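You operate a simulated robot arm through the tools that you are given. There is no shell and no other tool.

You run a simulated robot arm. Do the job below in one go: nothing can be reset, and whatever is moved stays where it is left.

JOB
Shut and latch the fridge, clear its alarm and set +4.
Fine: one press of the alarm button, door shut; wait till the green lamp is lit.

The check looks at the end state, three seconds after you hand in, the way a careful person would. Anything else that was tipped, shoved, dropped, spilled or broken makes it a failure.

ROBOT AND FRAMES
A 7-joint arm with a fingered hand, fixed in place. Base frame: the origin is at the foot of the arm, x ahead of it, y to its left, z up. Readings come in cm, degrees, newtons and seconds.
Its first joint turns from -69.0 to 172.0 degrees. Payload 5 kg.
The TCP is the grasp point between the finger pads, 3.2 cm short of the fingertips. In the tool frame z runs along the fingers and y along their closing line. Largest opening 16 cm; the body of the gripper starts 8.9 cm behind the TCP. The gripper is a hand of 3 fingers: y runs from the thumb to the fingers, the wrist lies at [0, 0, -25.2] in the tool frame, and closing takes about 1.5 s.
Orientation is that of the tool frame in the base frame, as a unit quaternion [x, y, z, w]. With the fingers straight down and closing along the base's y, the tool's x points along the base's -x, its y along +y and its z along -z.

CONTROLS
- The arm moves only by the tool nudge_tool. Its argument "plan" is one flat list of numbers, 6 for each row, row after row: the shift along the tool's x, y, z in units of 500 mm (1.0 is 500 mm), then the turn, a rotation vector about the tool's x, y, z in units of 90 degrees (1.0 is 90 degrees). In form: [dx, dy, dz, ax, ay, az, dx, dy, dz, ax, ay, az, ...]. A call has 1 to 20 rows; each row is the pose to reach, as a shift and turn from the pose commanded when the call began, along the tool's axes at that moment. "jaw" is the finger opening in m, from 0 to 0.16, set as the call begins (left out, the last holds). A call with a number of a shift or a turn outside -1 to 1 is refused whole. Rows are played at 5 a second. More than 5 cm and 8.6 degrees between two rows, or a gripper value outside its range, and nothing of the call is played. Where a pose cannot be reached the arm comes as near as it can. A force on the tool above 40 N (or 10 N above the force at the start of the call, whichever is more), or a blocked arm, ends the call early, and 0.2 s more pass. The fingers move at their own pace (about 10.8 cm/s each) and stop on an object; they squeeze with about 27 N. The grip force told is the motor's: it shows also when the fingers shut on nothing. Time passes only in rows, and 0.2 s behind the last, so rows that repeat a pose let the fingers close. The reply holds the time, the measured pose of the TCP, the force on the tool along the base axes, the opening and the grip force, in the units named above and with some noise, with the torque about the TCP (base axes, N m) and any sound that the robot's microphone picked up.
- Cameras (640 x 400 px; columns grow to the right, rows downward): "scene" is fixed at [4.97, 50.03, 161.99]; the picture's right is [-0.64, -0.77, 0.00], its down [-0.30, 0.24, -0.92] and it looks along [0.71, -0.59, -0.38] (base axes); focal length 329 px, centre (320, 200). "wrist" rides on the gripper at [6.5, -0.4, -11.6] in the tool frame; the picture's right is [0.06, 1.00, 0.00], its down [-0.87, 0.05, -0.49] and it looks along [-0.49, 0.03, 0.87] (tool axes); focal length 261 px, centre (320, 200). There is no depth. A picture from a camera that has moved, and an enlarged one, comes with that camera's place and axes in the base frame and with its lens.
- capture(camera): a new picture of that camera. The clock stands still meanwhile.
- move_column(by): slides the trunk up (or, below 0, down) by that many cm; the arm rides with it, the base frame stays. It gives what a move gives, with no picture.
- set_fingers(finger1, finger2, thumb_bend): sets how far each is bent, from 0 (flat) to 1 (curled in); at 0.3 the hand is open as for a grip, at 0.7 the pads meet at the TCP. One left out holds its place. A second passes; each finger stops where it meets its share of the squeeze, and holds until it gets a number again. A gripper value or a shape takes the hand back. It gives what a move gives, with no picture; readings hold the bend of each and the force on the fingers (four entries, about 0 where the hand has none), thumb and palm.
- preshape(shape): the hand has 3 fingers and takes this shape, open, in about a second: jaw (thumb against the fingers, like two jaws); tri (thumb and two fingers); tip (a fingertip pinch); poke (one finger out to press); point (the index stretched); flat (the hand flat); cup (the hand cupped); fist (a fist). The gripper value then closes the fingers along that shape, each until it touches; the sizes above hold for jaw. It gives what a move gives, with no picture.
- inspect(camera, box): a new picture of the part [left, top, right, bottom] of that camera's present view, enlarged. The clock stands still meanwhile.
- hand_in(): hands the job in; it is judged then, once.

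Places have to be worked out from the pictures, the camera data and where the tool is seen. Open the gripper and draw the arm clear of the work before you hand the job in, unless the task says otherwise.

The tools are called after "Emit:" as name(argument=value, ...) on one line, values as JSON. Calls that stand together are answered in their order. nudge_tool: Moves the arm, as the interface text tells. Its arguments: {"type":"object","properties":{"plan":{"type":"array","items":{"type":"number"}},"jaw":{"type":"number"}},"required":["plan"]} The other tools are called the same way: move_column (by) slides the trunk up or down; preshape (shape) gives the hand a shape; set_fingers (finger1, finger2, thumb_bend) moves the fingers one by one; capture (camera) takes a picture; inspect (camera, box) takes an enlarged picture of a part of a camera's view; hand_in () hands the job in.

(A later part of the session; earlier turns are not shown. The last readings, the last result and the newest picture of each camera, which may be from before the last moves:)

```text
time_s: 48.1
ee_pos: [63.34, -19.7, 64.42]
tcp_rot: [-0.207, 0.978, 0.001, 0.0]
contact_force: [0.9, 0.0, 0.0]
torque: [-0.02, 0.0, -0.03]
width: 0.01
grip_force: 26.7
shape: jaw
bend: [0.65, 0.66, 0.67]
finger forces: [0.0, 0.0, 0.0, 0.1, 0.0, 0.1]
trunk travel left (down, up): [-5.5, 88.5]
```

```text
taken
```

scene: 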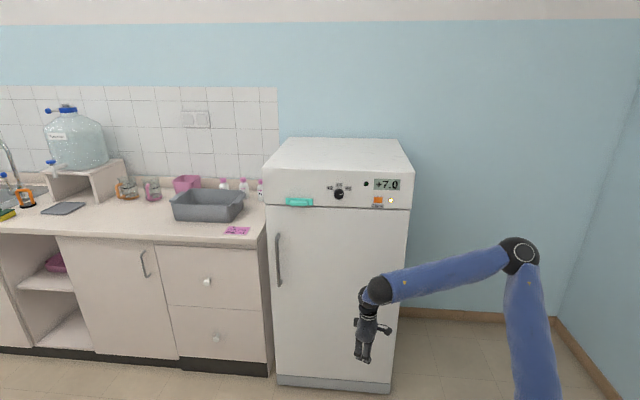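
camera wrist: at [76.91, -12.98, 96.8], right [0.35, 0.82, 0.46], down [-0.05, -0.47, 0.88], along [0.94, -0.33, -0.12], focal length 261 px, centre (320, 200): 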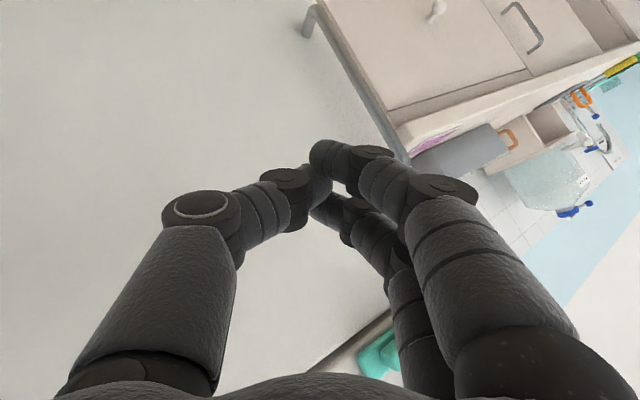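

Everything within that point is reachable; the arm simply won't take its wrist left of about −12° azimuth, so I'll plan all work with the wrist to the right of that. (The display now reads +7.0 with the door shut.) Next I pitch the hand up within the forearm's own plane (pointing along base x), ending level in front of the fridge.

Emit:
nudge_tool(plan=[-0.0266, -0.02, -0.068, 0.0149, -0.0703, 0.0149, -0.0531, -0.04, -0.136, 0.0298, -0.1407, 0.0298, -0.0797, -0.06, -0.204, 0.0446, -0.211, 0.0446, -0.1063, -0.08, -0.272, 0.0595, -0.2813, 0.0595, -0.1329, -0.1, -0.34, 0.0744, -0.3516, 0.0744, -0.1594, -0.12, -0.408, 0.0893, -0.422, 0.0893, -0.186, -0.14, -0.476, 0.1042, -0.4923, 0.1042, -0.2126, -0.16, -0.544, 0.119, -0.5626, 0.119, -0.2391, -0.18, -0.612, 0.1339, -0.633, 0.1339, -0.2657, -0.2, -0.68, 0.1488, -0.7033, 0.1488, -0.2923, -0.22, -0.748, 0.1637, -0.7736, 0.1637, -0.3188, -0.24, -0.816, 0.1786, -0.844, 0.1786, -0.3454, -0.26, -0.884, 0.1934, -0.9143, 0.1934, -0.372, -0.28, -0.952, 0.2083, -0.9846, 0.2083])

Emit:
capture(camera="scene")

Emit:
capture(camera="wrist")

```text
time_s: 51.1
ee_pos: [86.08, -24.92, 112.13]
tcp_rot: [0.001, 0.707, 0.0, 0.708]
contact_force: [-0.7, -0.8, 0.4]
torque: [-0.01, 0.01, 0.0]
width: 0.01
grip_force: 26.4
shape: jaw
bend: [0.65, 0.66, 0.67]
finger forces: [0.0, 0.0, 0.1, 0.0, 0.0, 0.0]
trunk travel left (down, up): [-5.5, 88.5]
```

```text
taken
```

scene: 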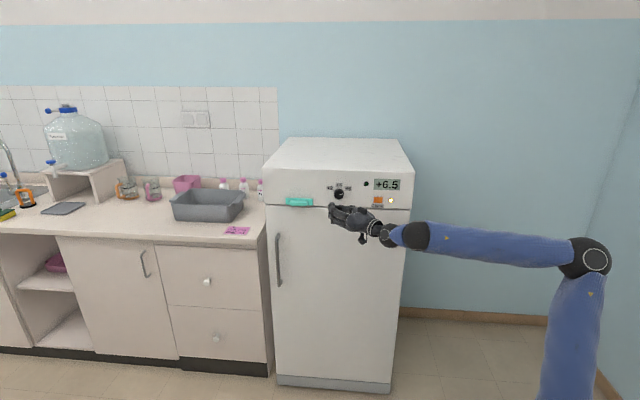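

```text
taken
camera wrist: at [74.62, -25.4, 105.7], right [0.0, 1.0, -0.06], down [-0.49, 0.05, 0.87], along [0.87, 0.03, 0.49], focal length 261 px, centre (320, 200)
```

wrist: 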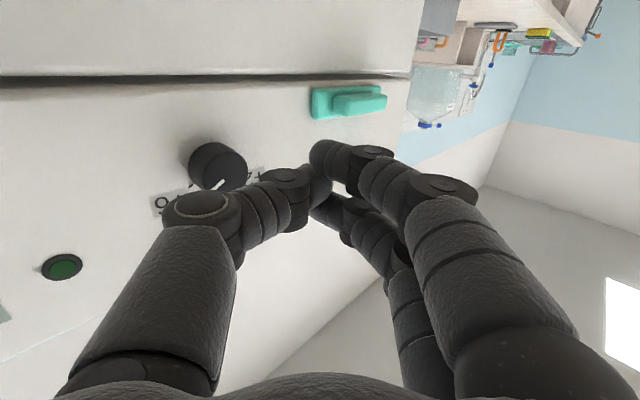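

That worked fully: hand level, pointing along base x, at n≈78, u≈43. I take a close look at the latch and dial from here.

Emit:
inspect(camera="wrist", box=[290, 65, 418, 145])

Emit:
inspect(camera="scene", box=[262, 165, 422, 265])

```text
5.00 times, centred on (354, 105) of wrist
camera zoom: at [74.62, -25.4, 105.7], right [0.0, 1.0, -0.06], down [-0.49, 0.05, 0.87], along [0.87, 0.03, 0.49], focal length 1303 px, centre (150, 675)
```

zoom: 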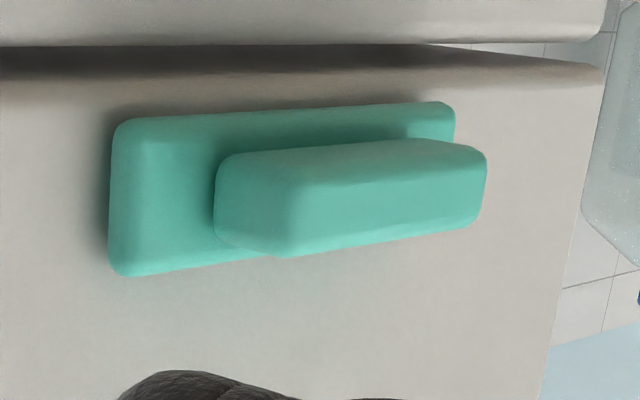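

```text
4.00 times, centred on (342, 215) of scene
camera zoom: at [4.97, 50.03, 161.99], right [-0.64, -0.77, 0.0], down [-0.3, 0.24, -0.92], along [0.71, -0.59, -0.38], focal length 1318 px, centre (232, 140)
```

zoom: 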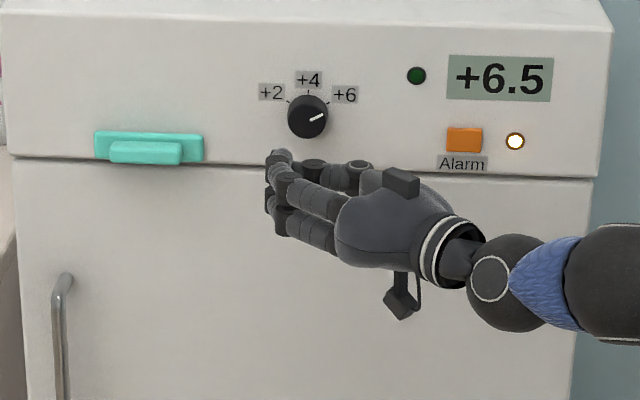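

The latch is a plate on the panel with a raised bar, just above the gap to the door, so it most likely slides down over the door. I switch the hand to the poke shape here, clear of the panel, and look at where the finger ends up.

Emit:
preshape(shape="poke")

Emit:
capture(camera="wrist")

Emit:
inspect(camera="scene", box=[300, 180, 460, 280])

```text
time_s: 52.0
ee_pos: [86.08, -24.83, 112.16]
tcp_rot: [0.0, 0.707, 0.002, 0.707]
contact_force: [-0.8, -0.4, -0.6]
torque: [0.01, 0.01, -0.03]
width: 0.01
grip_force: 0.0
shape: poke
bend: [0.95, 0.95, 1.0]
finger forces: [0.0, 0.0, 0.0, 0.0, 0.0, 0.0]
trunk travel left (down, up): [-5.5, 88.5]
```

```text
taken
camera wrist: at [74.59, -25.37, 105.68], right [0.0, 1.0, -0.06], down [-0.49, 0.05, 0.87], along [0.87, 0.03, 0.49], focal length 261 px, centre (320, 200)
```

wrist: 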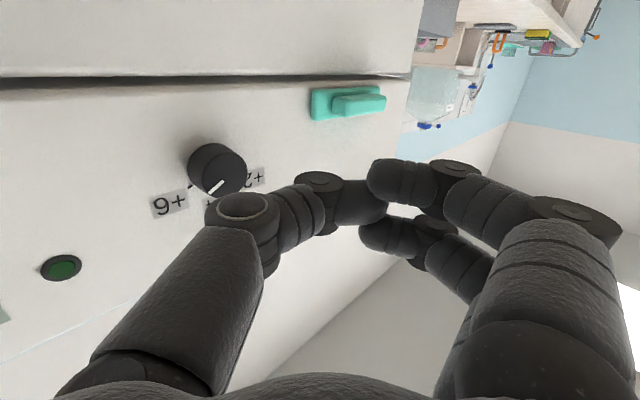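

```text
4.00 times, centred on (380, 230) of scene
camera zoom: at [4.97, 50.03, 161.99], right [-0.64, -0.77, 0.0], down [-0.3, 0.24, -0.92], along [0.71, -0.59, -0.38], focal length 1318 px, centre (80, 80)
```

zoom: 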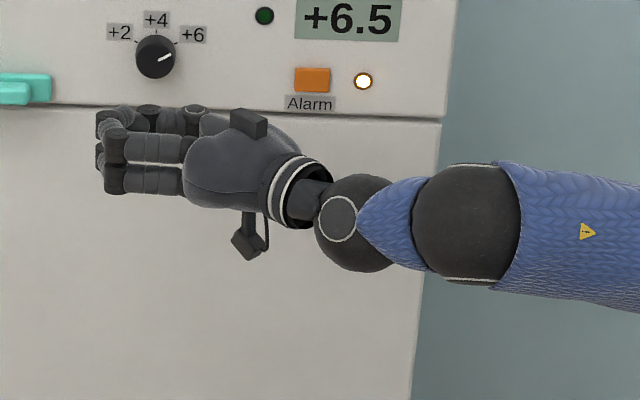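

The poke shape came out with all fingers curled, so I set the fingers one by one: finger1 straight, finger2 and thumb curled.

Emit:
set_fingers(finger1=0.1, finger2=1.0, thumb_bend=1.0)

Emit:
capture(camera="wrist")

Emit:
inspect(camera="scene", box=[300, 180, 460, 280])

```text
time_s: 53.0
ee_pos: [86.2, -24.85, 112.18]
tcp_rot: [0.001, 0.707, 0.0, 0.707]
contact_force: [-0.2, -0.9, 0.7]
torque: [0.0, -0.01, 0.04]
width: 8.08
grip_force: 0.0
shape: fingers
bend: [0.1, 1.0, 0.91]
finger forces: [0.1, 0.0, 0.0, 0.0, 0.0, 0.0]
trunk travel left (down, up): [-5.5, 88.5]
```

```text
taken
camera wrist: at [74.61, -25.37, 105.69], right [0.0, 1.0, -0.06], down [-0.49, 0.05, 0.87], along [0.87, 0.03, 0.49], focal length 261 px, centre (320, 200)
```

wrist: 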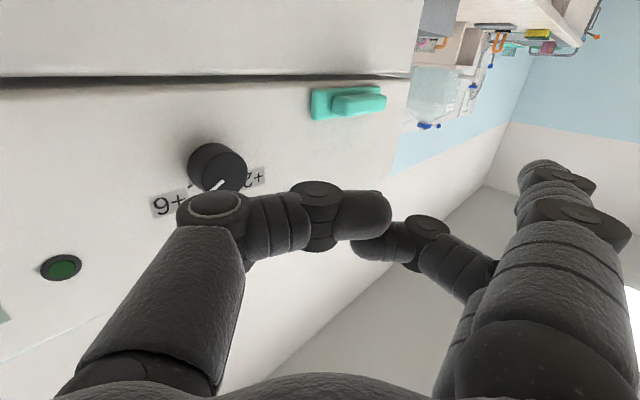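

```text
4.00 times, centred on (380, 230) of scene
camera zoom: at [4.97, 50.03, 161.99], right [-0.64, -0.77, 0.0], down [-0.3, 0.24, -0.92], along [0.71, -0.59, -0.38], focal length 1318 px, centre (80, 80)
```

zoom: 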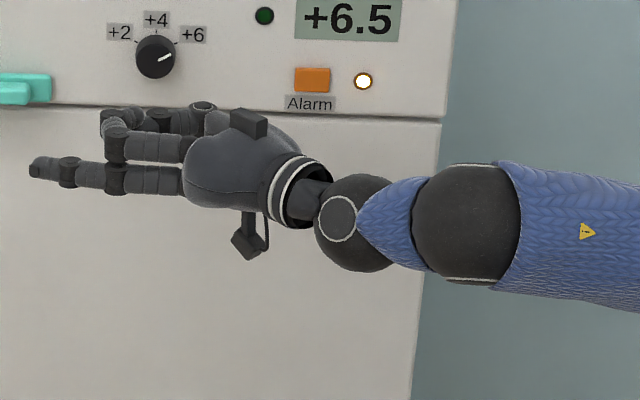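

Finger1 extends straight but splays ~10 cm to the side, which would bring the palm into the panel at the latch. I'll instead use the closed three-finger tip: set all fingers to just meeting at the TCP.

Emit:
set_fingers(finger1=0.7, finger2=0.7, thumb_bend=0.7)

Emit:
capture(camera="wrist")

```text
time_s: 54.0
ee_pos: [86.15, -24.97, 112.15]
tcp_rot: [0.001, 0.707, 0.0, 0.707]
contact_force: [-0.1, -0.1, -0.2]
torque: [0.01, 0.0, 0.0]
width: 1.24
grip_force: 0.1
shape: fingers
bend: [0.7, 0.7, 0.7]
finger forces: [0.1, 0.1, 0.1, 0.0, 0.0, 0.0]
trunk travel left (down, up): [-5.5, 88.5]
```

```text
taken
camera wrist: at [74.61, -25.37, 105.69], right [0.0, 1.0, -0.06], down [-0.49, 0.05, 0.87], along [0.87, 0.03, 0.49], focal length 261 px, centre (320, 200)
```

wrist: 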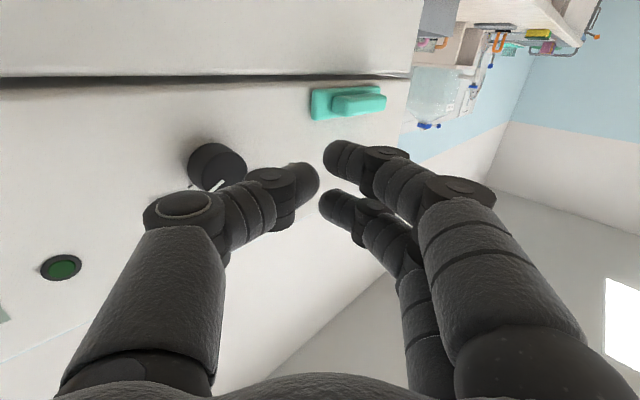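

Fingers are nearly together at the TCP. I raise to z≈118 and slide forward-left so the fingertips hang above the latch bar (bar about u 55–62, n 87–88.5, top z≈111.5).

Emit:
nudge_tool(plan=[-0.06, 0, 0, 0, 0, 0, -0.12, 0, 0, 0, 0, 0, -0.12, 0.0188, 0.0713, 0, 0, 0, -0.12, 0.0375, 0.1425, 0, 0, 0, -0.12, 0.0563, 0.2138, 0, 0, 0, -0.12, 0.075, 0.285, 0, 0, 0])

Emit:
capture(camera="wrist")

Emit:
inspect(camera="scene", box=[262, 150, 422, 250])

```text
time_s: 55.5
ee_pos: [100.31, -21.47, 117.87]
tcp_rot: [0.001, 0.707, 0.001, 0.707]
contact_force: [-0.6, -0.2, 0.9]
torque: [-0.01, 0.04, 0.05]
width: 1.23
grip_force: 0.0
shape: fingers
bend: [0.7, 0.7, 0.7]
finger forces: [0.0, 0.0, 0.1, 0.0, 0.0, 0.0]
trunk travel left (down, up): [-5.5, 88.5]
```

```text
taken
camera wrist: at [88.88, -21.87, 111.41], right [0.0, 1.0, -0.06], down [-0.49, 0.05, 0.87], along [0.87, 0.03, 0.49], focal length 261 px, centre (320, 200)
```

wrist: 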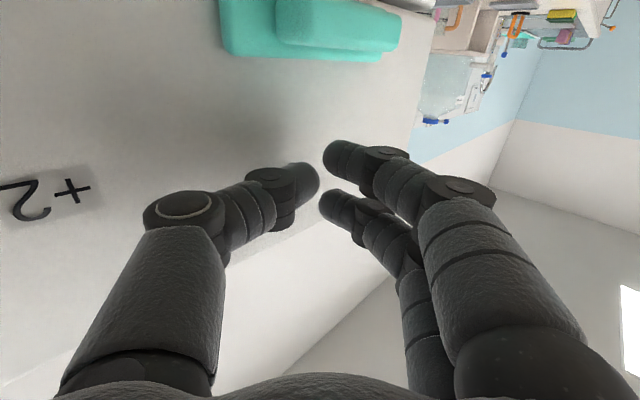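

```text
4.00 times, centred on (342, 200) of scene
camera zoom: at [4.97, 50.03, 161.99], right [-0.64, -0.77, 0.0], down [-0.3, 0.24, -0.92], along [0.71, -0.59, -0.38], focal length 1318 px, centre (232, 200)
```

zoom: 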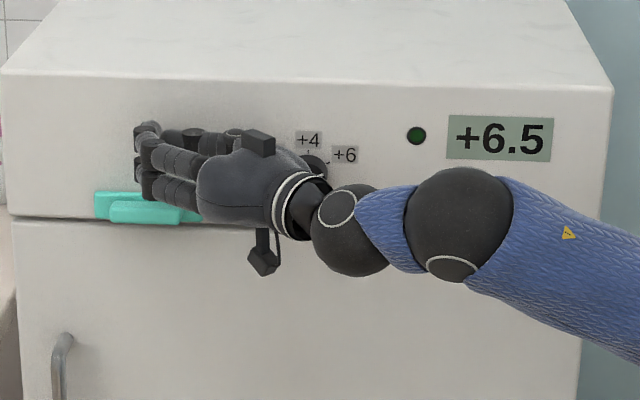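

The closed fingertips are over the latch bar with no contact. I press straight down in small steps.

Emit:
nudge_tool(plan=[0.03, 0, 0, 0, 0, 0, 0.055, 0, 0, 0, 0, 0, 0.067, 0, 0, 0, 0, 0, 0.079, 0, 0, 0, 0, 0, 0.09, 0, 0, 0, 0, 0, 0.1, 0, 0, 0, 0, 0, 0.11, 0, 0, 0, 0, 0, 0.12, 0, 0, 0, 0, 0])

Emit:
inspect(camera="scene", box=[262, 165, 358, 225])

Emit:
capture(camera="wrist")

```text
time_s: 57.3
ee_pos: [100.0, -21.32, 113.11]
tcp_rot: [0.002, 0.701, 0.004, 0.713]
contact_force: [-0.1, 1.5, 13.1]
torque: [0.15, -0.42, 0.01]
width: 1.36
grip_force: 6.5
shape: fingers
bend: [0.69, 0.7, 0.7]
finger forces: [13.6, 0.1, 0.0, 0.0, 0.0, 0.0]
trunk travel left (down, up): [-5.5, 88.5]
stopped in row 8: the force on the tool passed its limit at 42 N (the readings are from after the stop); the commanded pose is now the measured one
```

```text
6.67 times, centred on (310, 195) of scene
camera zoom: at [4.97, 50.03, 161.99], right [-0.64, -0.77, 0.0], down [-0.3, 0.24, -0.92], along [0.71, -0.59, -0.38], focal length 2196 px, centre (387, 233)
```

zoom: 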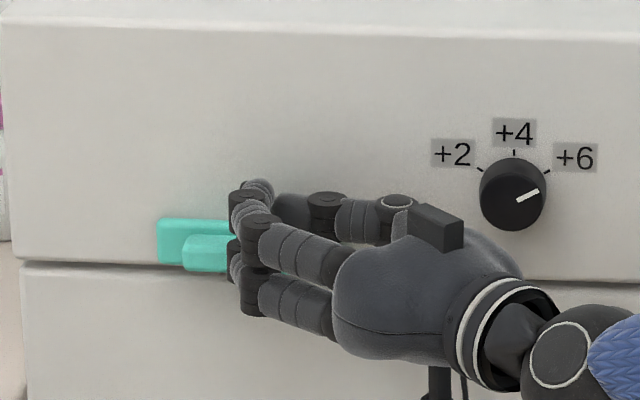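

```text
taken
camera wrist: at [88.47, -21.71, 106.52], right [0.0, 1.0, -0.06], down [-0.5, 0.05, 0.86], along [0.86, 0.03, 0.5], focal length 261 px, centre (320, 200)
```

wrist: 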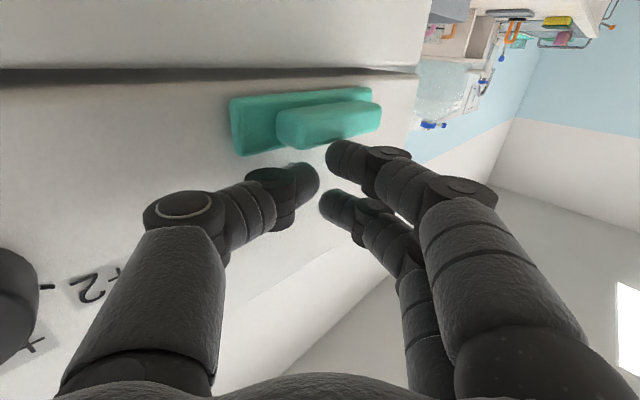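

The bar did not budge under 42 N pushed straight down at its middle. I relax the pressure by raising the hand a little, then inspect the gap and the latch for how it moves.

Emit:
nudge_tool(plan=[-0.04, 0, 0, 0, 0, 0, -0.1, 0, 0, 0, 0, 0])

Emit:
inspect(camera="wrist", box=[200, 0, 440, 150])

Emit:
inspect(camera="scene", box=[260, 192, 308, 222])

Emit:
inspect(camera="scene", box=[370, 190, 418, 220])

```text
time_s: 57.9
ee_pos: [100.24, -21.4, 117.8]
tcp_rot: [0.002, 0.704, 0.002, 0.71]
contact_force: [0.6, -0.9, -0.2]
torque: [0.0, 0.0, 0.01]
width: 1.23
grip_force: 0.0
shape: fingers
bend: [0.7, 0.7, 0.7]
finger forces: [0.1, 0.1, 0.0, 0.1, 0.0, 0.0]
trunk travel left (down, up): [-5.5, 88.5]
```

```text
2.67 times, centred on (320, 75) of wrist
camera zoom: at [88.72, -21.86, 111.23], right [0.0, 1.0, -0.06], down [-0.5, 0.05, 0.86], along [0.87, 0.03, 0.5], focal length 695 px, centre (320, 533)
```

zoom: 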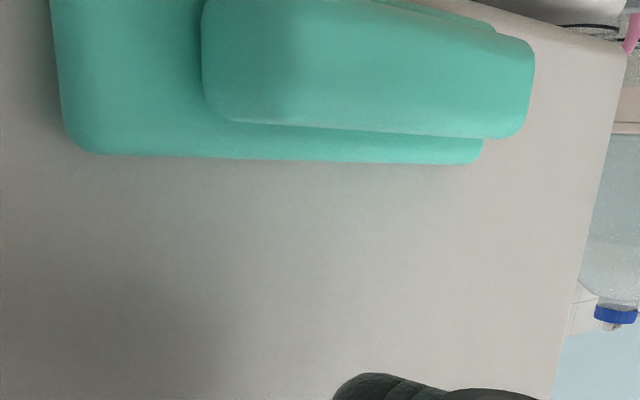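

```text
13.33 times, centred on (284, 207) of scene
camera zoom: at [4.97, 50.03, 161.99], right [-0.64, -0.77, 0.0], down [-0.3, 0.24, -0.92], along [0.71, -0.59, -0.38], focal length 4392 px, centre (800, 107)
```

zoom: 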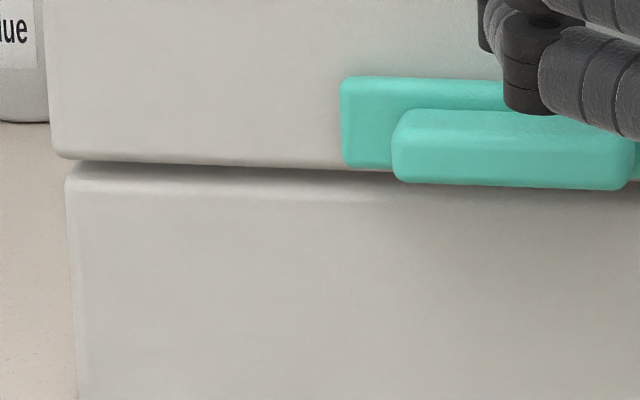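

```text
13.33 times, centred on (394, 205) of scene
camera zoom: at [4.97, 50.03, 161.99], right [-0.64, -0.77, 0.0], down [-0.3, 0.24, -0.92], along [0.71, -0.59, -0.38], focal length 4392 px, centre (-667, 133)
```

zoom: 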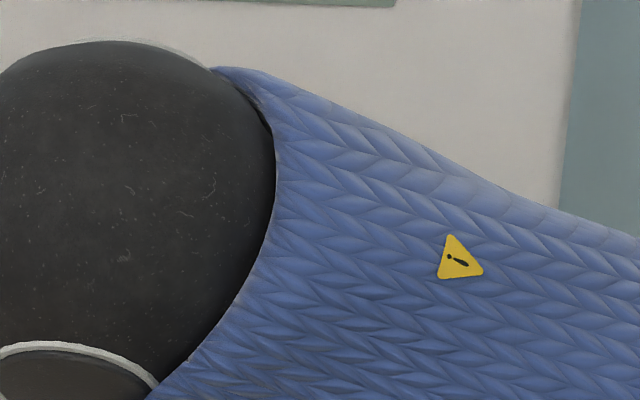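

The latch hasn't moved; the gap at the door's free end may mean the door isn't seated fully, which would block the latch. I back off, lower in front of the door and push it firmly once more near its free side.

Emit:
nudge_tool(plan=[0, 0, -0.06, 0, 0, 0, 0, 0.02, -0.12, 0, 0, 0, 0.09, 0.04, -0.12, 0, 0, 0, 0.18, 0.06, -0.12, 0, 0, 0, 0.27, 0.08, -0.12, 0, 0, 0, 0.35, 0.08, -0.12, 0, 0, 0])

Emit:
capture(camera="scene")

```text
time_s: 59.3
ee_pos: [94.33, -17.19, 100.41]
tcp_rot: [0.002, 0.703, 0.002, 0.711]
contact_force: [0.0, 0.8, 0.3]
torque: [0.0, 0.05, 0.02]
width: 1.25
grip_force: 0.1
shape: fingers
bend: [0.7, 0.7, 0.7]
finger forces: [0.0, 0.0, 0.0, 0.0, 0.0, 0.0]
trunk travel left (down, up): [-5.5, 88.5]
```

```text
taken
```

scene: 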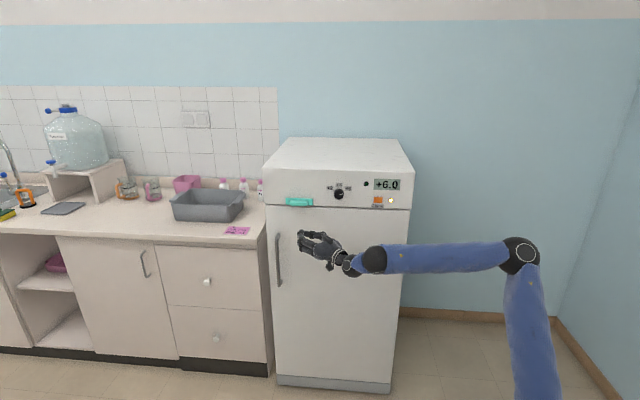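

The hand is in front of the door at u≈57, z≈100 with no contact (display now +6.0). I push along the panel normal in small steps until the force rises.

Emit:
nudge_tool(plan=[0, -0.0354, 0.0354, 0, 0, 0, 0, -0.0707, 0.0707, 0, 0, 0, 0, -0.099, 0.099, 0, 0, 0, 0, -0.1089, 0.1089, 0, 0, 0, 0, -0.1188, 0.1188, 0, 0, 0, 0, -0.1287, 0.1287, 0, 0, 0, 0, -0.1386, 0.1386, 0, 0, 0])

Emit:
inspect(camera="scene", box=[260, 192, 308, 222])

```text
time_s: 60.9
ee_pos: [101.14, -23.89, 100.43]
tcp_rot: [0.001, 0.703, 0.002, 0.711]
contact_force: [-18.9, 8.9, -2.6]
torque: [0.04, -0.02, -0.38]
width: 0.64
grip_force: 9.9
shape: fingers
bend: [0.7, 0.7, 0.74]
finger forces: [0.0, 0.0, 0.0, 0.1, 19.9, 0.1]
trunk travel left (down, up): [-5.5, 88.5]
```

```text
13.33 times, centred on (284, 207) of scene
camera zoom: at [4.97, 50.03, 161.99], right [-0.64, -0.77, 0.0], down [-0.3, 0.24, -0.92], along [0.71, -0.59, -0.38], focal length 4392 px, centre (800, 107)
```

zoom: 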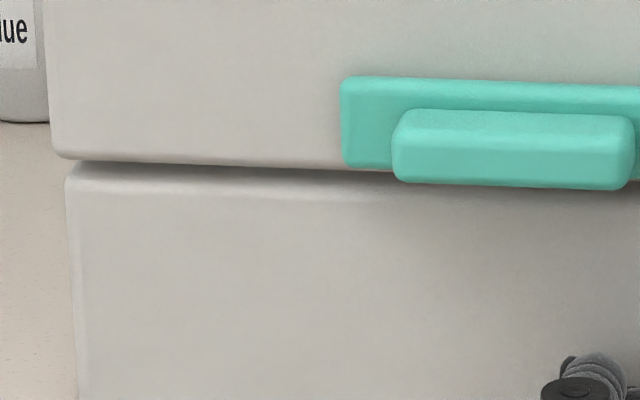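

The door is firmly against its stop (20 N, no movement), so it is fully shut; the latch must move some other way. I back off and roll the hand 90° so I can grip the bar from above and below and test its directions.

Emit:
nudge_tool(plan=[-0.02, 0.04, -0.04, 0, 0, 0, -0.06, 0.08, -0.08, 0, 0, 0, -0.1, 0.12, -0.12, 0, 0, 0, -0.1, 0.12, -0.12, 0, 0, 0.09, -0.1, 0.12, -0.12, 0, 0, 0.18, -0.1, 0.12, -0.12, 0, 0, 0.27, -0.1, 0.12, -0.12, 0, 0, 0.36, -0.1, 0.12, -0.12, 0, 0, 0.45, -0.1, 0.12, -0.12, 0, 0, 0.54, -0.1, 0.12, -0.12, 0, 0, 0.63, -0.1, 0.12, -0.12, 0, 0, 0.72, -0.1, 0.12, -0.12, 0, 0, 0.81, -0.1, 0.12, -0.12, 0, 0, 0.9, -0.1, 0.12, -0.12, 0, 0, 1.0])

Emit:
capture(camera="wrist")

Emit:
capture(camera="scene")

```text
refused: row 14 steps farther than a row can; nothing moved
```

```text
taken
camera wrist: at [89.63, -24.36, 93.81], right [0.0, 1.0, -0.06], down [-0.5, 0.05, 0.86], along [0.87, 0.03, 0.5], focal length 261 px, centre (320, 200)
```

wrist: 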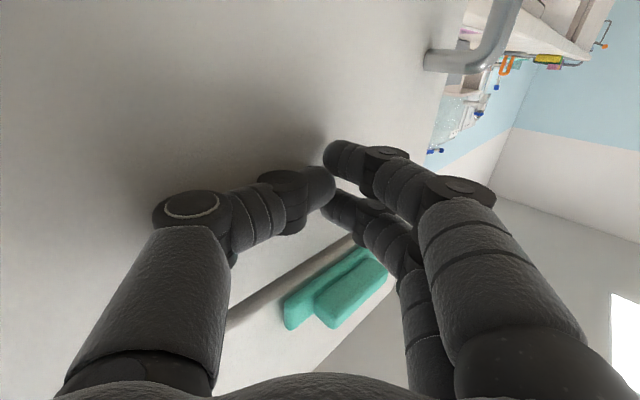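

```text
taken
```

scene: 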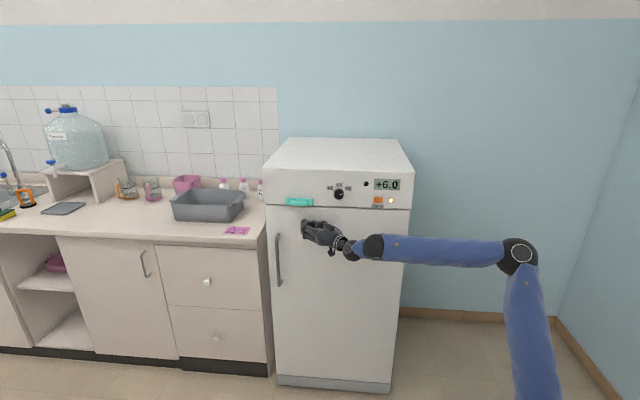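

The last row was slightly too big a turn; I resend with even 8.2° steps.

Emit:
nudge_tool(plan=[-0.02, 0.04, -0.04, 0, 0, 0, -0.06, 0.08, -0.08, 0, 0, 0, -0.1, 0.12, -0.12, 0, 0, 0, -0.1, 0.12, -0.12, 0, 0, 0.09, -0.1, 0.12, -0.12, 0, 0, 0.18, -0.1, 0.12, -0.12, 0, 0, 0.27, -0.1, 0.12, -0.12, 0, 0, 0.36, -0.1, 0.12, -0.12, 0, 0, 0.45, -0.1, 0.12, -0.12, 0, 0, 0.54, -0.1, 0.12, -0.12, 0, 0, 0.63, -0.1, 0.12, -0.12, 0, 0, 0.72, -0.1, 0.12, -0.12, 0, 0, 0.81, -0.1, 0.12, -0.12, 0, 0, 0.9, -0.1, 0.12, -0.12, 0, 0, 0.98])

Emit:
capture(camera="wrist")

Emit:
capture(camera="scene")

```text
time_s: 63.9
ee_pos: [95.09, -18.27, 105.17]
tcp_rot: [0.491, 0.504, 0.497, 0.508]
contact_force: [-0.9, 0.2, -0.6]
torque: [-0.02, 0.02, -0.01]
width: 1.24
grip_force: 0.1
shape: fingers
bend: [0.7, 0.7, 0.7]
finger forces: [0.1, 0.0, 0.0, 0.0, 0.0, 0.0]
trunk travel left (down, up): [-5.5, 88.5]
```

```text
taken
camera wrist: at [83.54, -11.76, 104.58], right [-0.01, 0.09, 1.0], down [-0.49, -0.87, 0.07], along [0.87, -0.49, 0.05], focal length 261 px, centre (320, 200)
```

wrist: 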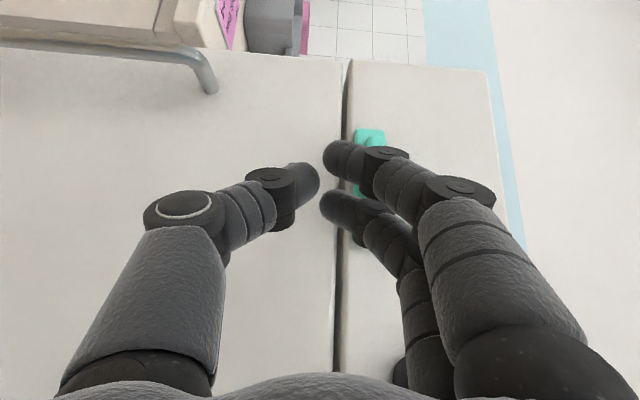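

```text
taken
```

scene: 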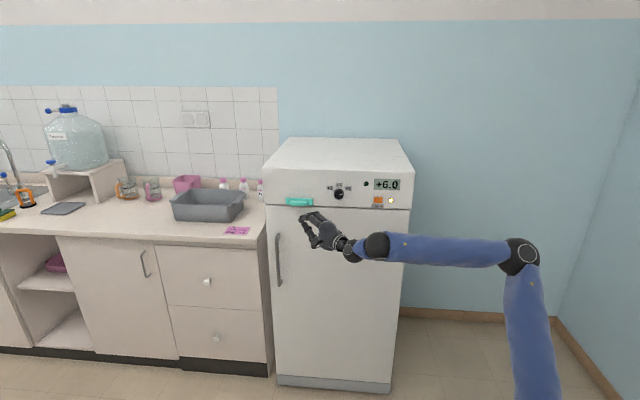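

The roll works and the wrist camera now sees the latch and seam from the side. I test turning the hand to the right by 15° in place, to face the panel more squarely.

Emit:
nudge_tool(plan=[0, 0, 0, 0, -0.0556, 0, 0, 0, 0, 0, -0.1111, 0, 0, 0, 0, 0, -0.1667, 0])

```text
time_s: 64.7
ee_pos: [95.21, -18.75, 104.94]
tcp_rot: [0.543, 0.445, 0.439, 0.561]
contact_force: [-1.4, -0.7, 0.3]
torque: [0.02, 0.07, 0.01]
width: 1.24
grip_force: 0.1
shape: fingers
bend: [0.7, 0.7, 0.7]
finger forces: [0.0, 0.0, 0.0, 0.1, 0.1, 0.0]
out of reach, approached as far as the arm can: row 3
trunk travel left (down, up): [-5.5, 88.5]
```

I can face about −12° azimuth here. I'll use just finger1 as a rigid pusher: curl the other finger and the thumb, then place finger1 beside the bar's right end to test a sideways push.

Emit:
set_fingers(finger1=0.7, finger2=1.0, thumb_bend=1.0)

Emit:
nudge_tool(plan=[-0.038, 0.05, -0.0241, 0, 0, 0, -0.076, 0.1, -0.0482, 0, 0, 0, -0.0902, 0.1, -0.0229, 0, 0, 0, -0.1043, 0.1, 0.0025, 0, 0, 0])

Emit:
capture(camera="wrist")

Emit:
inspect(camera="scene", box=[262, 165, 390, 245])

```text
time_s: 65.7
ee_pos: [95.1, -18.57, 105.16]
tcp_rot: [0.542, 0.446, 0.44, 0.56]
contact_force: [-0.3, 0.9, -0.5]
torque: [-0.01, 0.0, -0.03]
width: 2.61
grip_force: 0.1
shape: fingers
bend: [0.69, 0.9, 0.95]
finger forces: [0.0, 0.1, 0.0, 0.1, 0.1, 0.0]
trunk travel left (down, up): [-5.5, 88.5]
```

```text
time_s: 66.7
ee_pos: [93.84, -23.52, 110.13]
tcp_rot: [0.551, 0.434, 0.426, 0.571]
contact_force: [-0.1, 0.0, -0.3]
torque: [-0.04, -0.05, -0.02]
width: 2.66
grip_force: 0.1
shape: fingers
bend: [0.69, 0.9, 0.96]
finger forces: [0.1, 0.0, 0.1, 0.0, 0.0, 0.0]
out of reach, approached as far as the arm can: row 1
trunk travel left (down, up): [-5.5, 88.5]
```

```text
taken
camera wrist: at [84.37, -14.38, 109.58], right [0.01, 0.09, 1.0], down [-0.7, -0.71, 0.07], along [0.71, -0.7, 0.06], focal length 261 px, centre (320, 200)
```

wrist: 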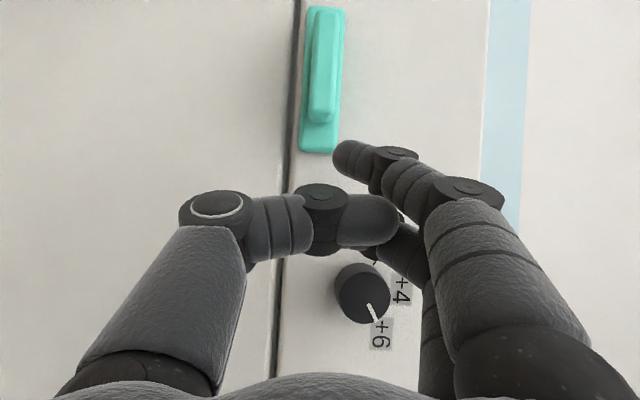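

```text
5.00 times, centred on (326, 205) of scene
camera zoom: at [4.97, 50.03, 161.99], right [-0.64, -0.77, 0.0], down [-0.3, 0.24, -0.92], along [0.71, -0.59, -0.38], focal length 1647 px, centre (290, 175)
```

zoom: 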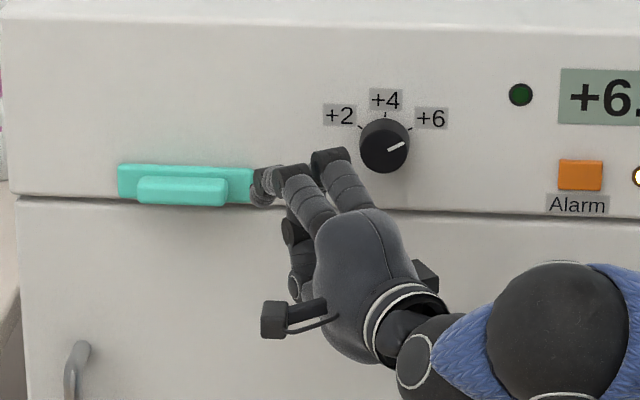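

The hand now faces the panel at about −15° azimuth, finger1's tip just right of the bar. I move in beside the bar's right end, then push left along the panel in small steps.

Emit:
nudge_tool(plan=[-0.0165, 0, 0.0285, 0, 0, 0, -0.033, 0, 0.0571, 0, 0, 0, -0.0209, 0, 0.0641, 0, 0, 0, -0.0088, 0, 0.0711, 0, 0, 0, 0.0034, 0, 0.0781, 0, 0, 0, 0.0155, 0, 0.085, 0, 0, 0])

Emit:
capture(camera="wrist")

Emit:
inspect(camera="scene", box=[262, 165, 390, 245])

```text
time_s: 68.1
ee_pos: [98.17, -23.98, 110.33]
tcp_rot: [0.551, 0.433, 0.428, 0.571]
contact_force: [-0.4, -0.1, 0.3]
torque: [0.02, 0.03, 0.04]
width: 2.74
grip_force: 0.0
shape: fingers
bend: [0.68, 0.91, 0.96]
finger forces: [0.0, 0.0, 0.0, 0.1, 0.1, 0.0]
trunk travel left (down, up): [-5.5, 88.5]
```

```text
taken
camera wrist: at [88.68, -14.67, 109.69], right [0.01, 0.09, 1.0], down [-0.7, -0.71, 0.07], along [0.71, -0.7, 0.06], focal length 261 px, centre (320, 200)
```

wrist: 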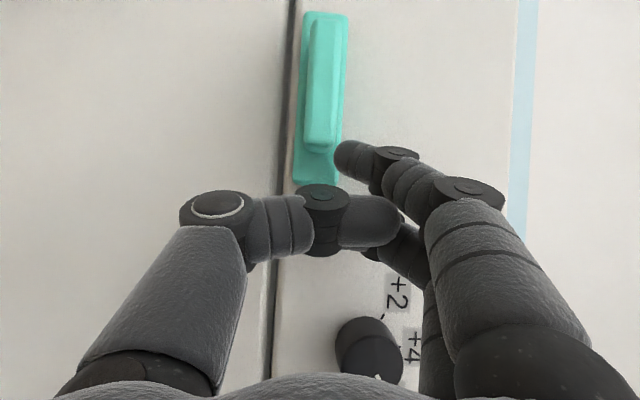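

```text
5.00 times, centred on (326, 205) of scene
camera zoom: at [4.97, 50.03, 161.99], right [-0.64, -0.77, 0.0], down [-0.3, 0.24, -0.92], along [0.71, -0.59, -0.38], focal length 1647 px, centre (290, 175)
```

zoom: 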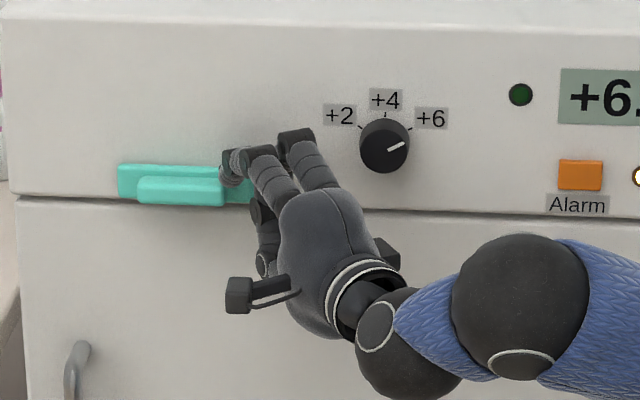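

Finger1's tip is about 1.5 cm too high, riding just above the bar. I move right, lower 1.7 cm, and push left again in small steps.

Emit:
nudge_tool(plan=[-0.026, 0, -0.015, 0, 0, 0, -0.052, 0, -0.03, 0, 0, 0, -0.052, -0.018, -0.03, 0, 0, 0, -0.052, -0.036, -0.03, 0, 0, 0, -0.0399, -0.036, -0.023, 0, 0, 0, -0.0278, -0.036, -0.016, 0, 0, 0, -0.0156, -0.036, -0.009, 0, 0, 0, -0.0035, -0.036, -0.002, 0, 0, 0, 0.0087, -0.036, 0.005, 0, 0, 0, 0.0208, -0.036, 0.012, 0, 0, 0])

Emit:
capture(camera="wrist")

Emit:
inspect(camera="scene", box=[262, 165, 390, 245])

```text
time_s: 70.1
ee_pos: [98.14, -24.56, 109.29]
tcp_rot: [0.554, 0.427, 0.428, 0.573]
contact_force: [-27.6, -24.0, 1.2]
torque: [0.27, -0.31, -0.53]
width: 2.62
grip_force: 18.5
shape: fingers
bend: [0.73, 0.92, 0.97]
finger forces: [36.5, 0.0, 0.0, 0.0, 0.1, 0.0]
trunk travel left (down, up): [-5.5, 88.5]
stopped in row 9: the force on the tool passed its limit at 48 N (the readings are from after the stop); the commanded pose is now the measured one
```

```text
taken
camera wrist: at [88.75, -15.2, 108.47], right [0.0, 0.08, 1.0], down [-0.71, -0.7, 0.06], along [0.71, -0.71, 0.06], focal length 261 px, centre (320, 200)
```

wrist: 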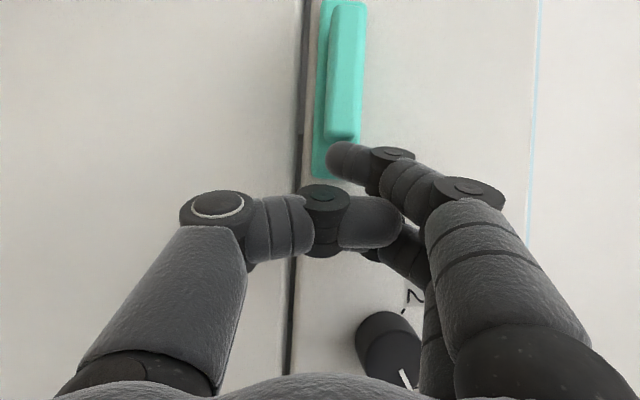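

```text
5.00 times, centred on (326, 205) of scene
camera zoom: at [4.97, 50.03, 161.99], right [-0.64, -0.77, 0.0], down [-0.3, 0.24, -0.92], along [0.71, -0.59, -0.38], focal length 1647 px, centre (290, 175)
```

zoom: 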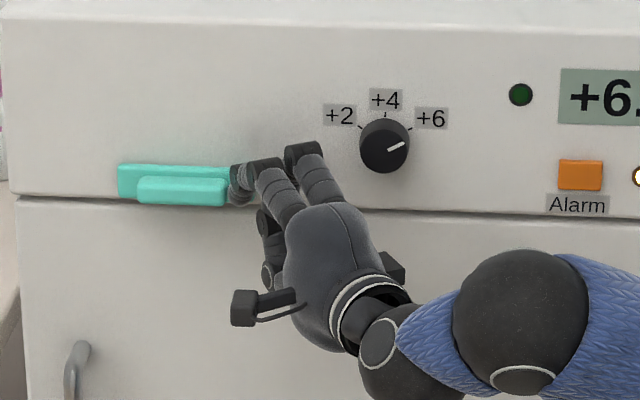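

48 N to the left moved nothing either. Next test: press down on the bar's right end only, which would turn it if it is a pivoting latch.

Emit:
nudge_tool(plan=[-0.0121, 0, -0.007, 0, 0, 0, -0.0121, 0.025, -0.007, 0, 0, 0, -0.0121, 0.05, -0.007, 0, 0, 0, 0.0113, 0.05, 0.0065, 0, 0, 0, 0.0346, 0.05, 0.02, 0, 0, 0, 0.0346, 0.035, 0.02, 0, 0, 0, 0.0346, 0.025, 0.02, 0, 0, 0, 0.0346, 0.015, 0.02, 0, 0, 0, 0.0346, 0.007, 0.02, 0, 0, 0, 0.0346, -0.001, 0.02, 0, 0, 0, 0.0346, -0.009, 0.02, 0, 0, 0, 0.0346, -0.017, 0.02, 0, 0, 0])

Emit:
capture(camera="wrist")

Emit:
inspect(camera="scene", box=[262, 165, 390, 245])

```text
time_s: 72.7
ee_pos: [99.76, -22.79, 108.09]
tcp_rot: [0.552, 0.429, 0.428, 0.573]
contact_force: [-4.9, -6.0, 13.3]
torque: [0.49, -0.65, -0.15]
width: 4.1
grip_force: 8.4
shape: fingers
bend: [0.61, 0.93, 0.97]
finger forces: [16.1, 0.0, 0.1, 0.1, 0.1, 0.1]
out of reach, approached as far as the arm can: row 5, 6, 7, 8, 9, 10
trunk travel left (down, up): [-5.5, 88.5]
```

```text
taken
camera wrist: at [90.26, -13.48, 107.46], right [0.0, 0.08, 1.0], down [-0.71, -0.71, 0.06], along [0.71, -0.7, 0.06], focal length 261 px, centre (320, 200)
```

wrist: 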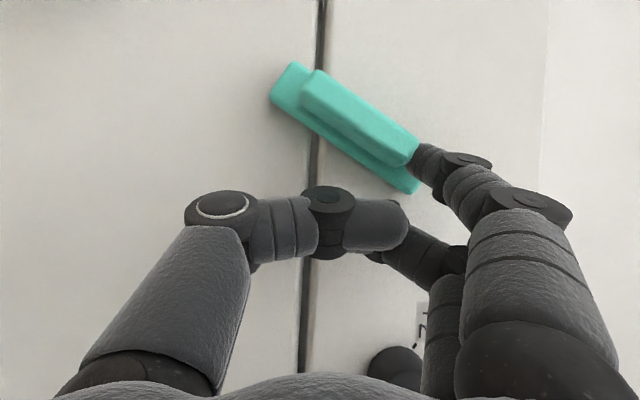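

```text
5.00 times, centred on (326, 205) of scene
camera zoom: at [4.97, 50.03, 161.99], right [-0.64, -0.77, 0.0], down [-0.3, 0.24, -0.92], along [0.71, -0.59, -0.38], focal length 1647 px, centre (290, 175)
```

zoom: 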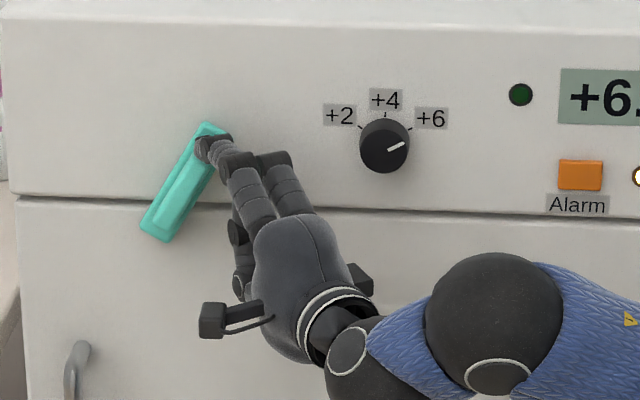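

It pivots — the latch turned about 60° counter-clockwise (lower end now over the door), dragged along as my finger moved up. I reposition finger1 at the upper end's right side with a little more leftward yaw and push that end left to bring it upright.

Emit:
nudge_tool(plan=[-0.0225, 0, -0.013, 0, 0, 0, -0.028, 0.042, -0.019, -0.001, 0.0556, 0.0012, -0.0324, 0.084, -0.0262, -0.002, 0.1111, 0.0025, -0.0202, 0.084, -0.0193, -0.002, 0.1111, 0.0025, -0.008, 0.084, -0.0123, -0.002, 0.1111, 0.0025, 0.0041, 0.084, -0.0054, -0.002, 0.1111, 0.0025])

Emit:
capture(camera="wrist")

Emit:
inspect(camera="scene", box=[262, 165, 390, 245])

```text
time_s: 74.1
ee_pos: [99.48, -22.22, 112.25]
tcp_rot: [0.513, 0.477, 0.476, 0.532]
contact_force: [0.3, 0.1, 0.1]
torque: [0.0, 0.03, -0.01]
width: 3.16
grip_force: 0.1
shape: fingers
bend: [0.69, 0.93, 0.97]
finger forces: [0.0, 0.0, 0.0, 0.0, 0.0, 0.0]
trunk travel left (down, up): [-5.5, 88.5]
```

```text
taken
camera wrist: at [88.68, -14.65, 111.53], right [-0.01, 0.08, 1.0], down [-0.57, -0.82, 0.06], along [0.82, -0.57, 0.06], focal length 261 px, centre (320, 200)
```

wrist: 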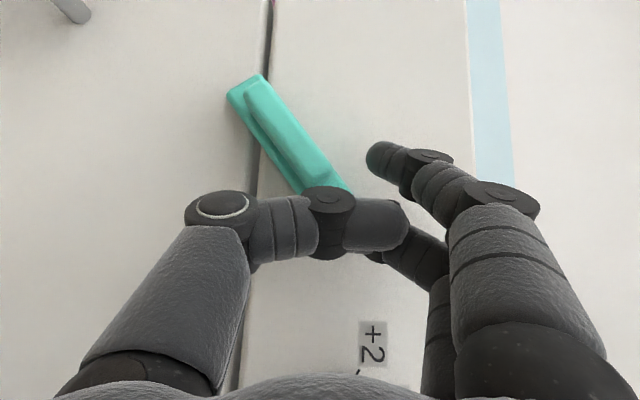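

```text
5.00 times, centred on (326, 205) of scene
camera zoom: at [4.97, 50.03, 161.99], right [-0.64, -0.77, 0.0], down [-0.3, 0.24, -0.92], along [0.71, -0.59, -0.38], focal length 1647 px, centre (290, 175)
```

zoom: 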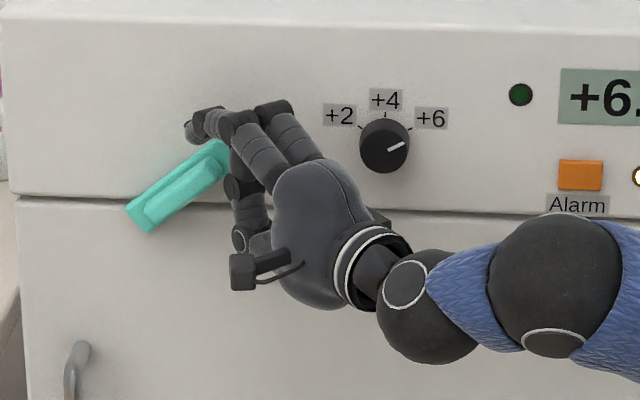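

The latch slipped back to about 40° as the finger came away, and the finger is now above it. I back off to the right of it, bring finger1 fully onto the tool axis, and measure before pushing again.

Emit:
nudge_tool(plan=[0.0255, 0, -0.0307, 0, 0, 0, 0.0511, 0, -0.0615, 0, 0, 0, 0.0204, 0, -0.087, 0, 0, 0, -0.0104, 0, -0.1126, 0, 0, 0])

Emit:
set_fingers(finger1=0.8)

Emit:
capture(camera="wrist")

Emit:
inspect(camera="scene", box=[262, 165, 390, 245])

```text
time_s: 75.1
ee_pos: [93.76, -22.02, 112.03]
tcp_rot: [0.512, 0.476, 0.476, 0.533]
contact_force: [0.3, -0.1, 0.1]
torque: [0.0, 0.0, -0.06]
width: 3.18
grip_force: 0.2
shape: fingers
bend: [0.69, 0.93, 0.97]
finger forces: [0.0, 0.1, 0.0, 0.0, 0.0, 0.0]
trunk travel left (down, up): [-5.5, 88.5]
```

```text
time_s: 76.1
ee_pos: [93.75, -22.02, 112.26]
tcp_rot: [0.512, 0.477, 0.477, 0.532]
contact_force: [-0.1, -0.4, 0.3]
torque: [0.02, 0.01, -0.01]
width: 2.57
grip_force: 0.1
shape: fingers
bend: [0.78, 0.94, 0.98]
finger forces: [0.0, 0.0, 0.0, 0.0, 0.0, 0.1]
trunk travel left (down, up): [-5.5, 88.5]
```

```text
taken
camera wrist: at [82.91, -14.62, 111.44], right [-0.01, 0.08, 1.0], down [-0.57, -0.82, 0.06], along [0.82, -0.57, 0.06], focal length 261 px, centre (320, 200)
```

wrist: 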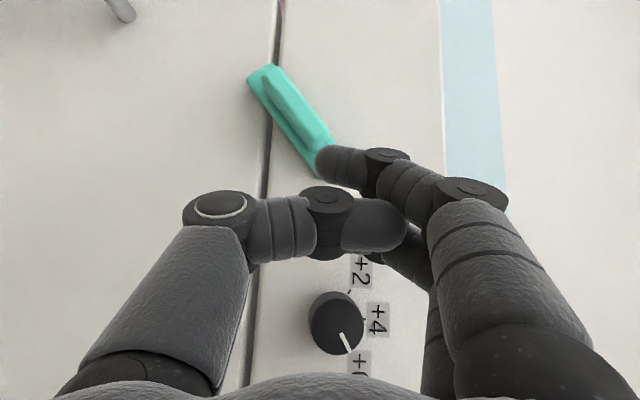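

```text
5.00 times, centred on (326, 205) of scene
camera zoom: at [4.97, 50.03, 161.99], right [-0.64, -0.77, 0.0], down [-0.3, 0.24, -0.92], along [0.71, -0.59, -0.38], focal length 1647 px, centre (290, 175)
```

zoom: 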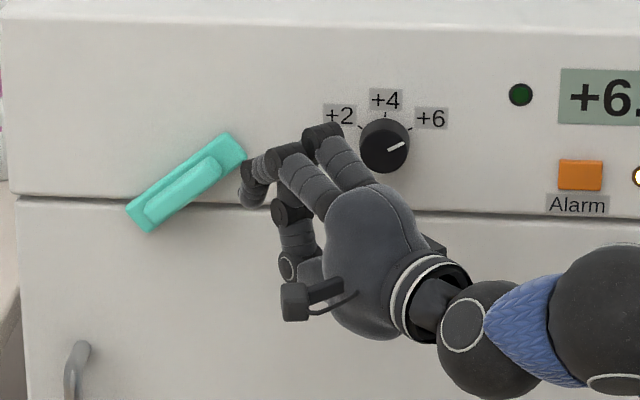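

Finger1's tip now sits on the tool axis (z ≈ TCP + 0.5), right of the latch, whose right end is tilted up ~38°. I go in under that end and sweep up and left along the arc to turn the latch upright.

Emit:
nudge_tool(plan=[0, -0.016, 0, 0, 0, 0, -0.0179, -0.032, 0.0215, 0, 0, 0, -0.0358, -0.032, 0.0431, 0, 0, 0, -0.0538, -0.032, 0.0646, 0, 0, 0, -0.0415, -0.032, 0.0748, 0, 0, 0, -0.0307, -0.032, 0.0838, 0, 0, 0, -0.0292, -0.019, 0.0851, 0, 0, 0, -0.0277, -0.006, 0.0864, 0, 0, 0, -0.023, 0.004, 0.0902, 0, 0, 0, -0.0184, 0.01, 0.094, 0, 0, 0, -0.0138, 0.014, 0.0979, 0, 0, 0, -0.0077, 0.016, 0.103, 0, 0, 0])

Emit:
capture(camera="wrist")

Emit:
inspect(camera="scene", box=[262, 165, 390, 245])

```text
time_s: 78.7
ee_pos: [98.88, -23.12, 113.09]
tcp_rot: [0.513, 0.477, 0.476, 0.532]
contact_force: [-0.5, 0.2, 0.6]
torque: [0.0, 0.03, 0.0]
width: 2.56
grip_force: 0.1
shape: fingers
bend: [0.78, 0.94, 0.98]
finger forces: [0.0, 0.0, 0.0, 0.0, 0.0, 0.0]
trunk travel left (down, up): [-5.5, 88.5]
```

```text
taken
camera wrist: at [88.08, -15.59, 112.25], right [-0.01, 0.08, 1.0], down [-0.57, -0.82, 0.06], along [0.82, -0.57, 0.06], focal length 261 px, centre (320, 200)
```

wrist: 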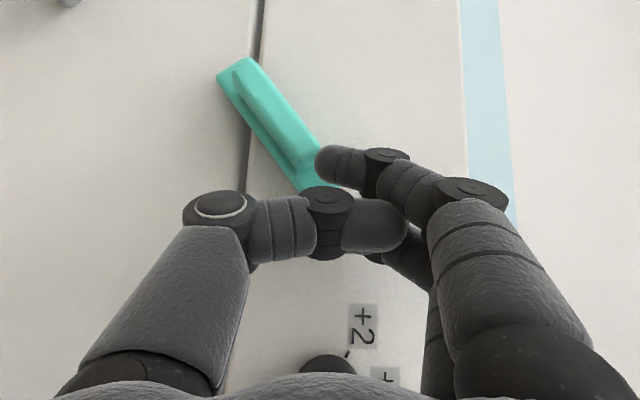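

```text
5.00 times, centred on (326, 205) of scene
camera zoom: at [4.97, 50.03, 161.99], right [-0.64, -0.77, 0.0], down [-0.3, 0.24, -0.92], along [0.71, -0.59, -0.38], focal length 1647 px, centre (290, 175)
```

zoom: 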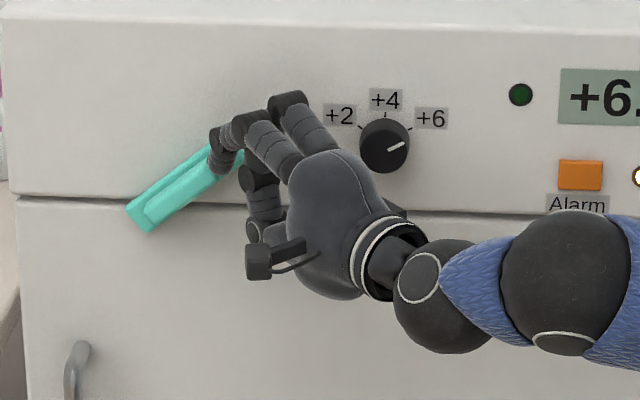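

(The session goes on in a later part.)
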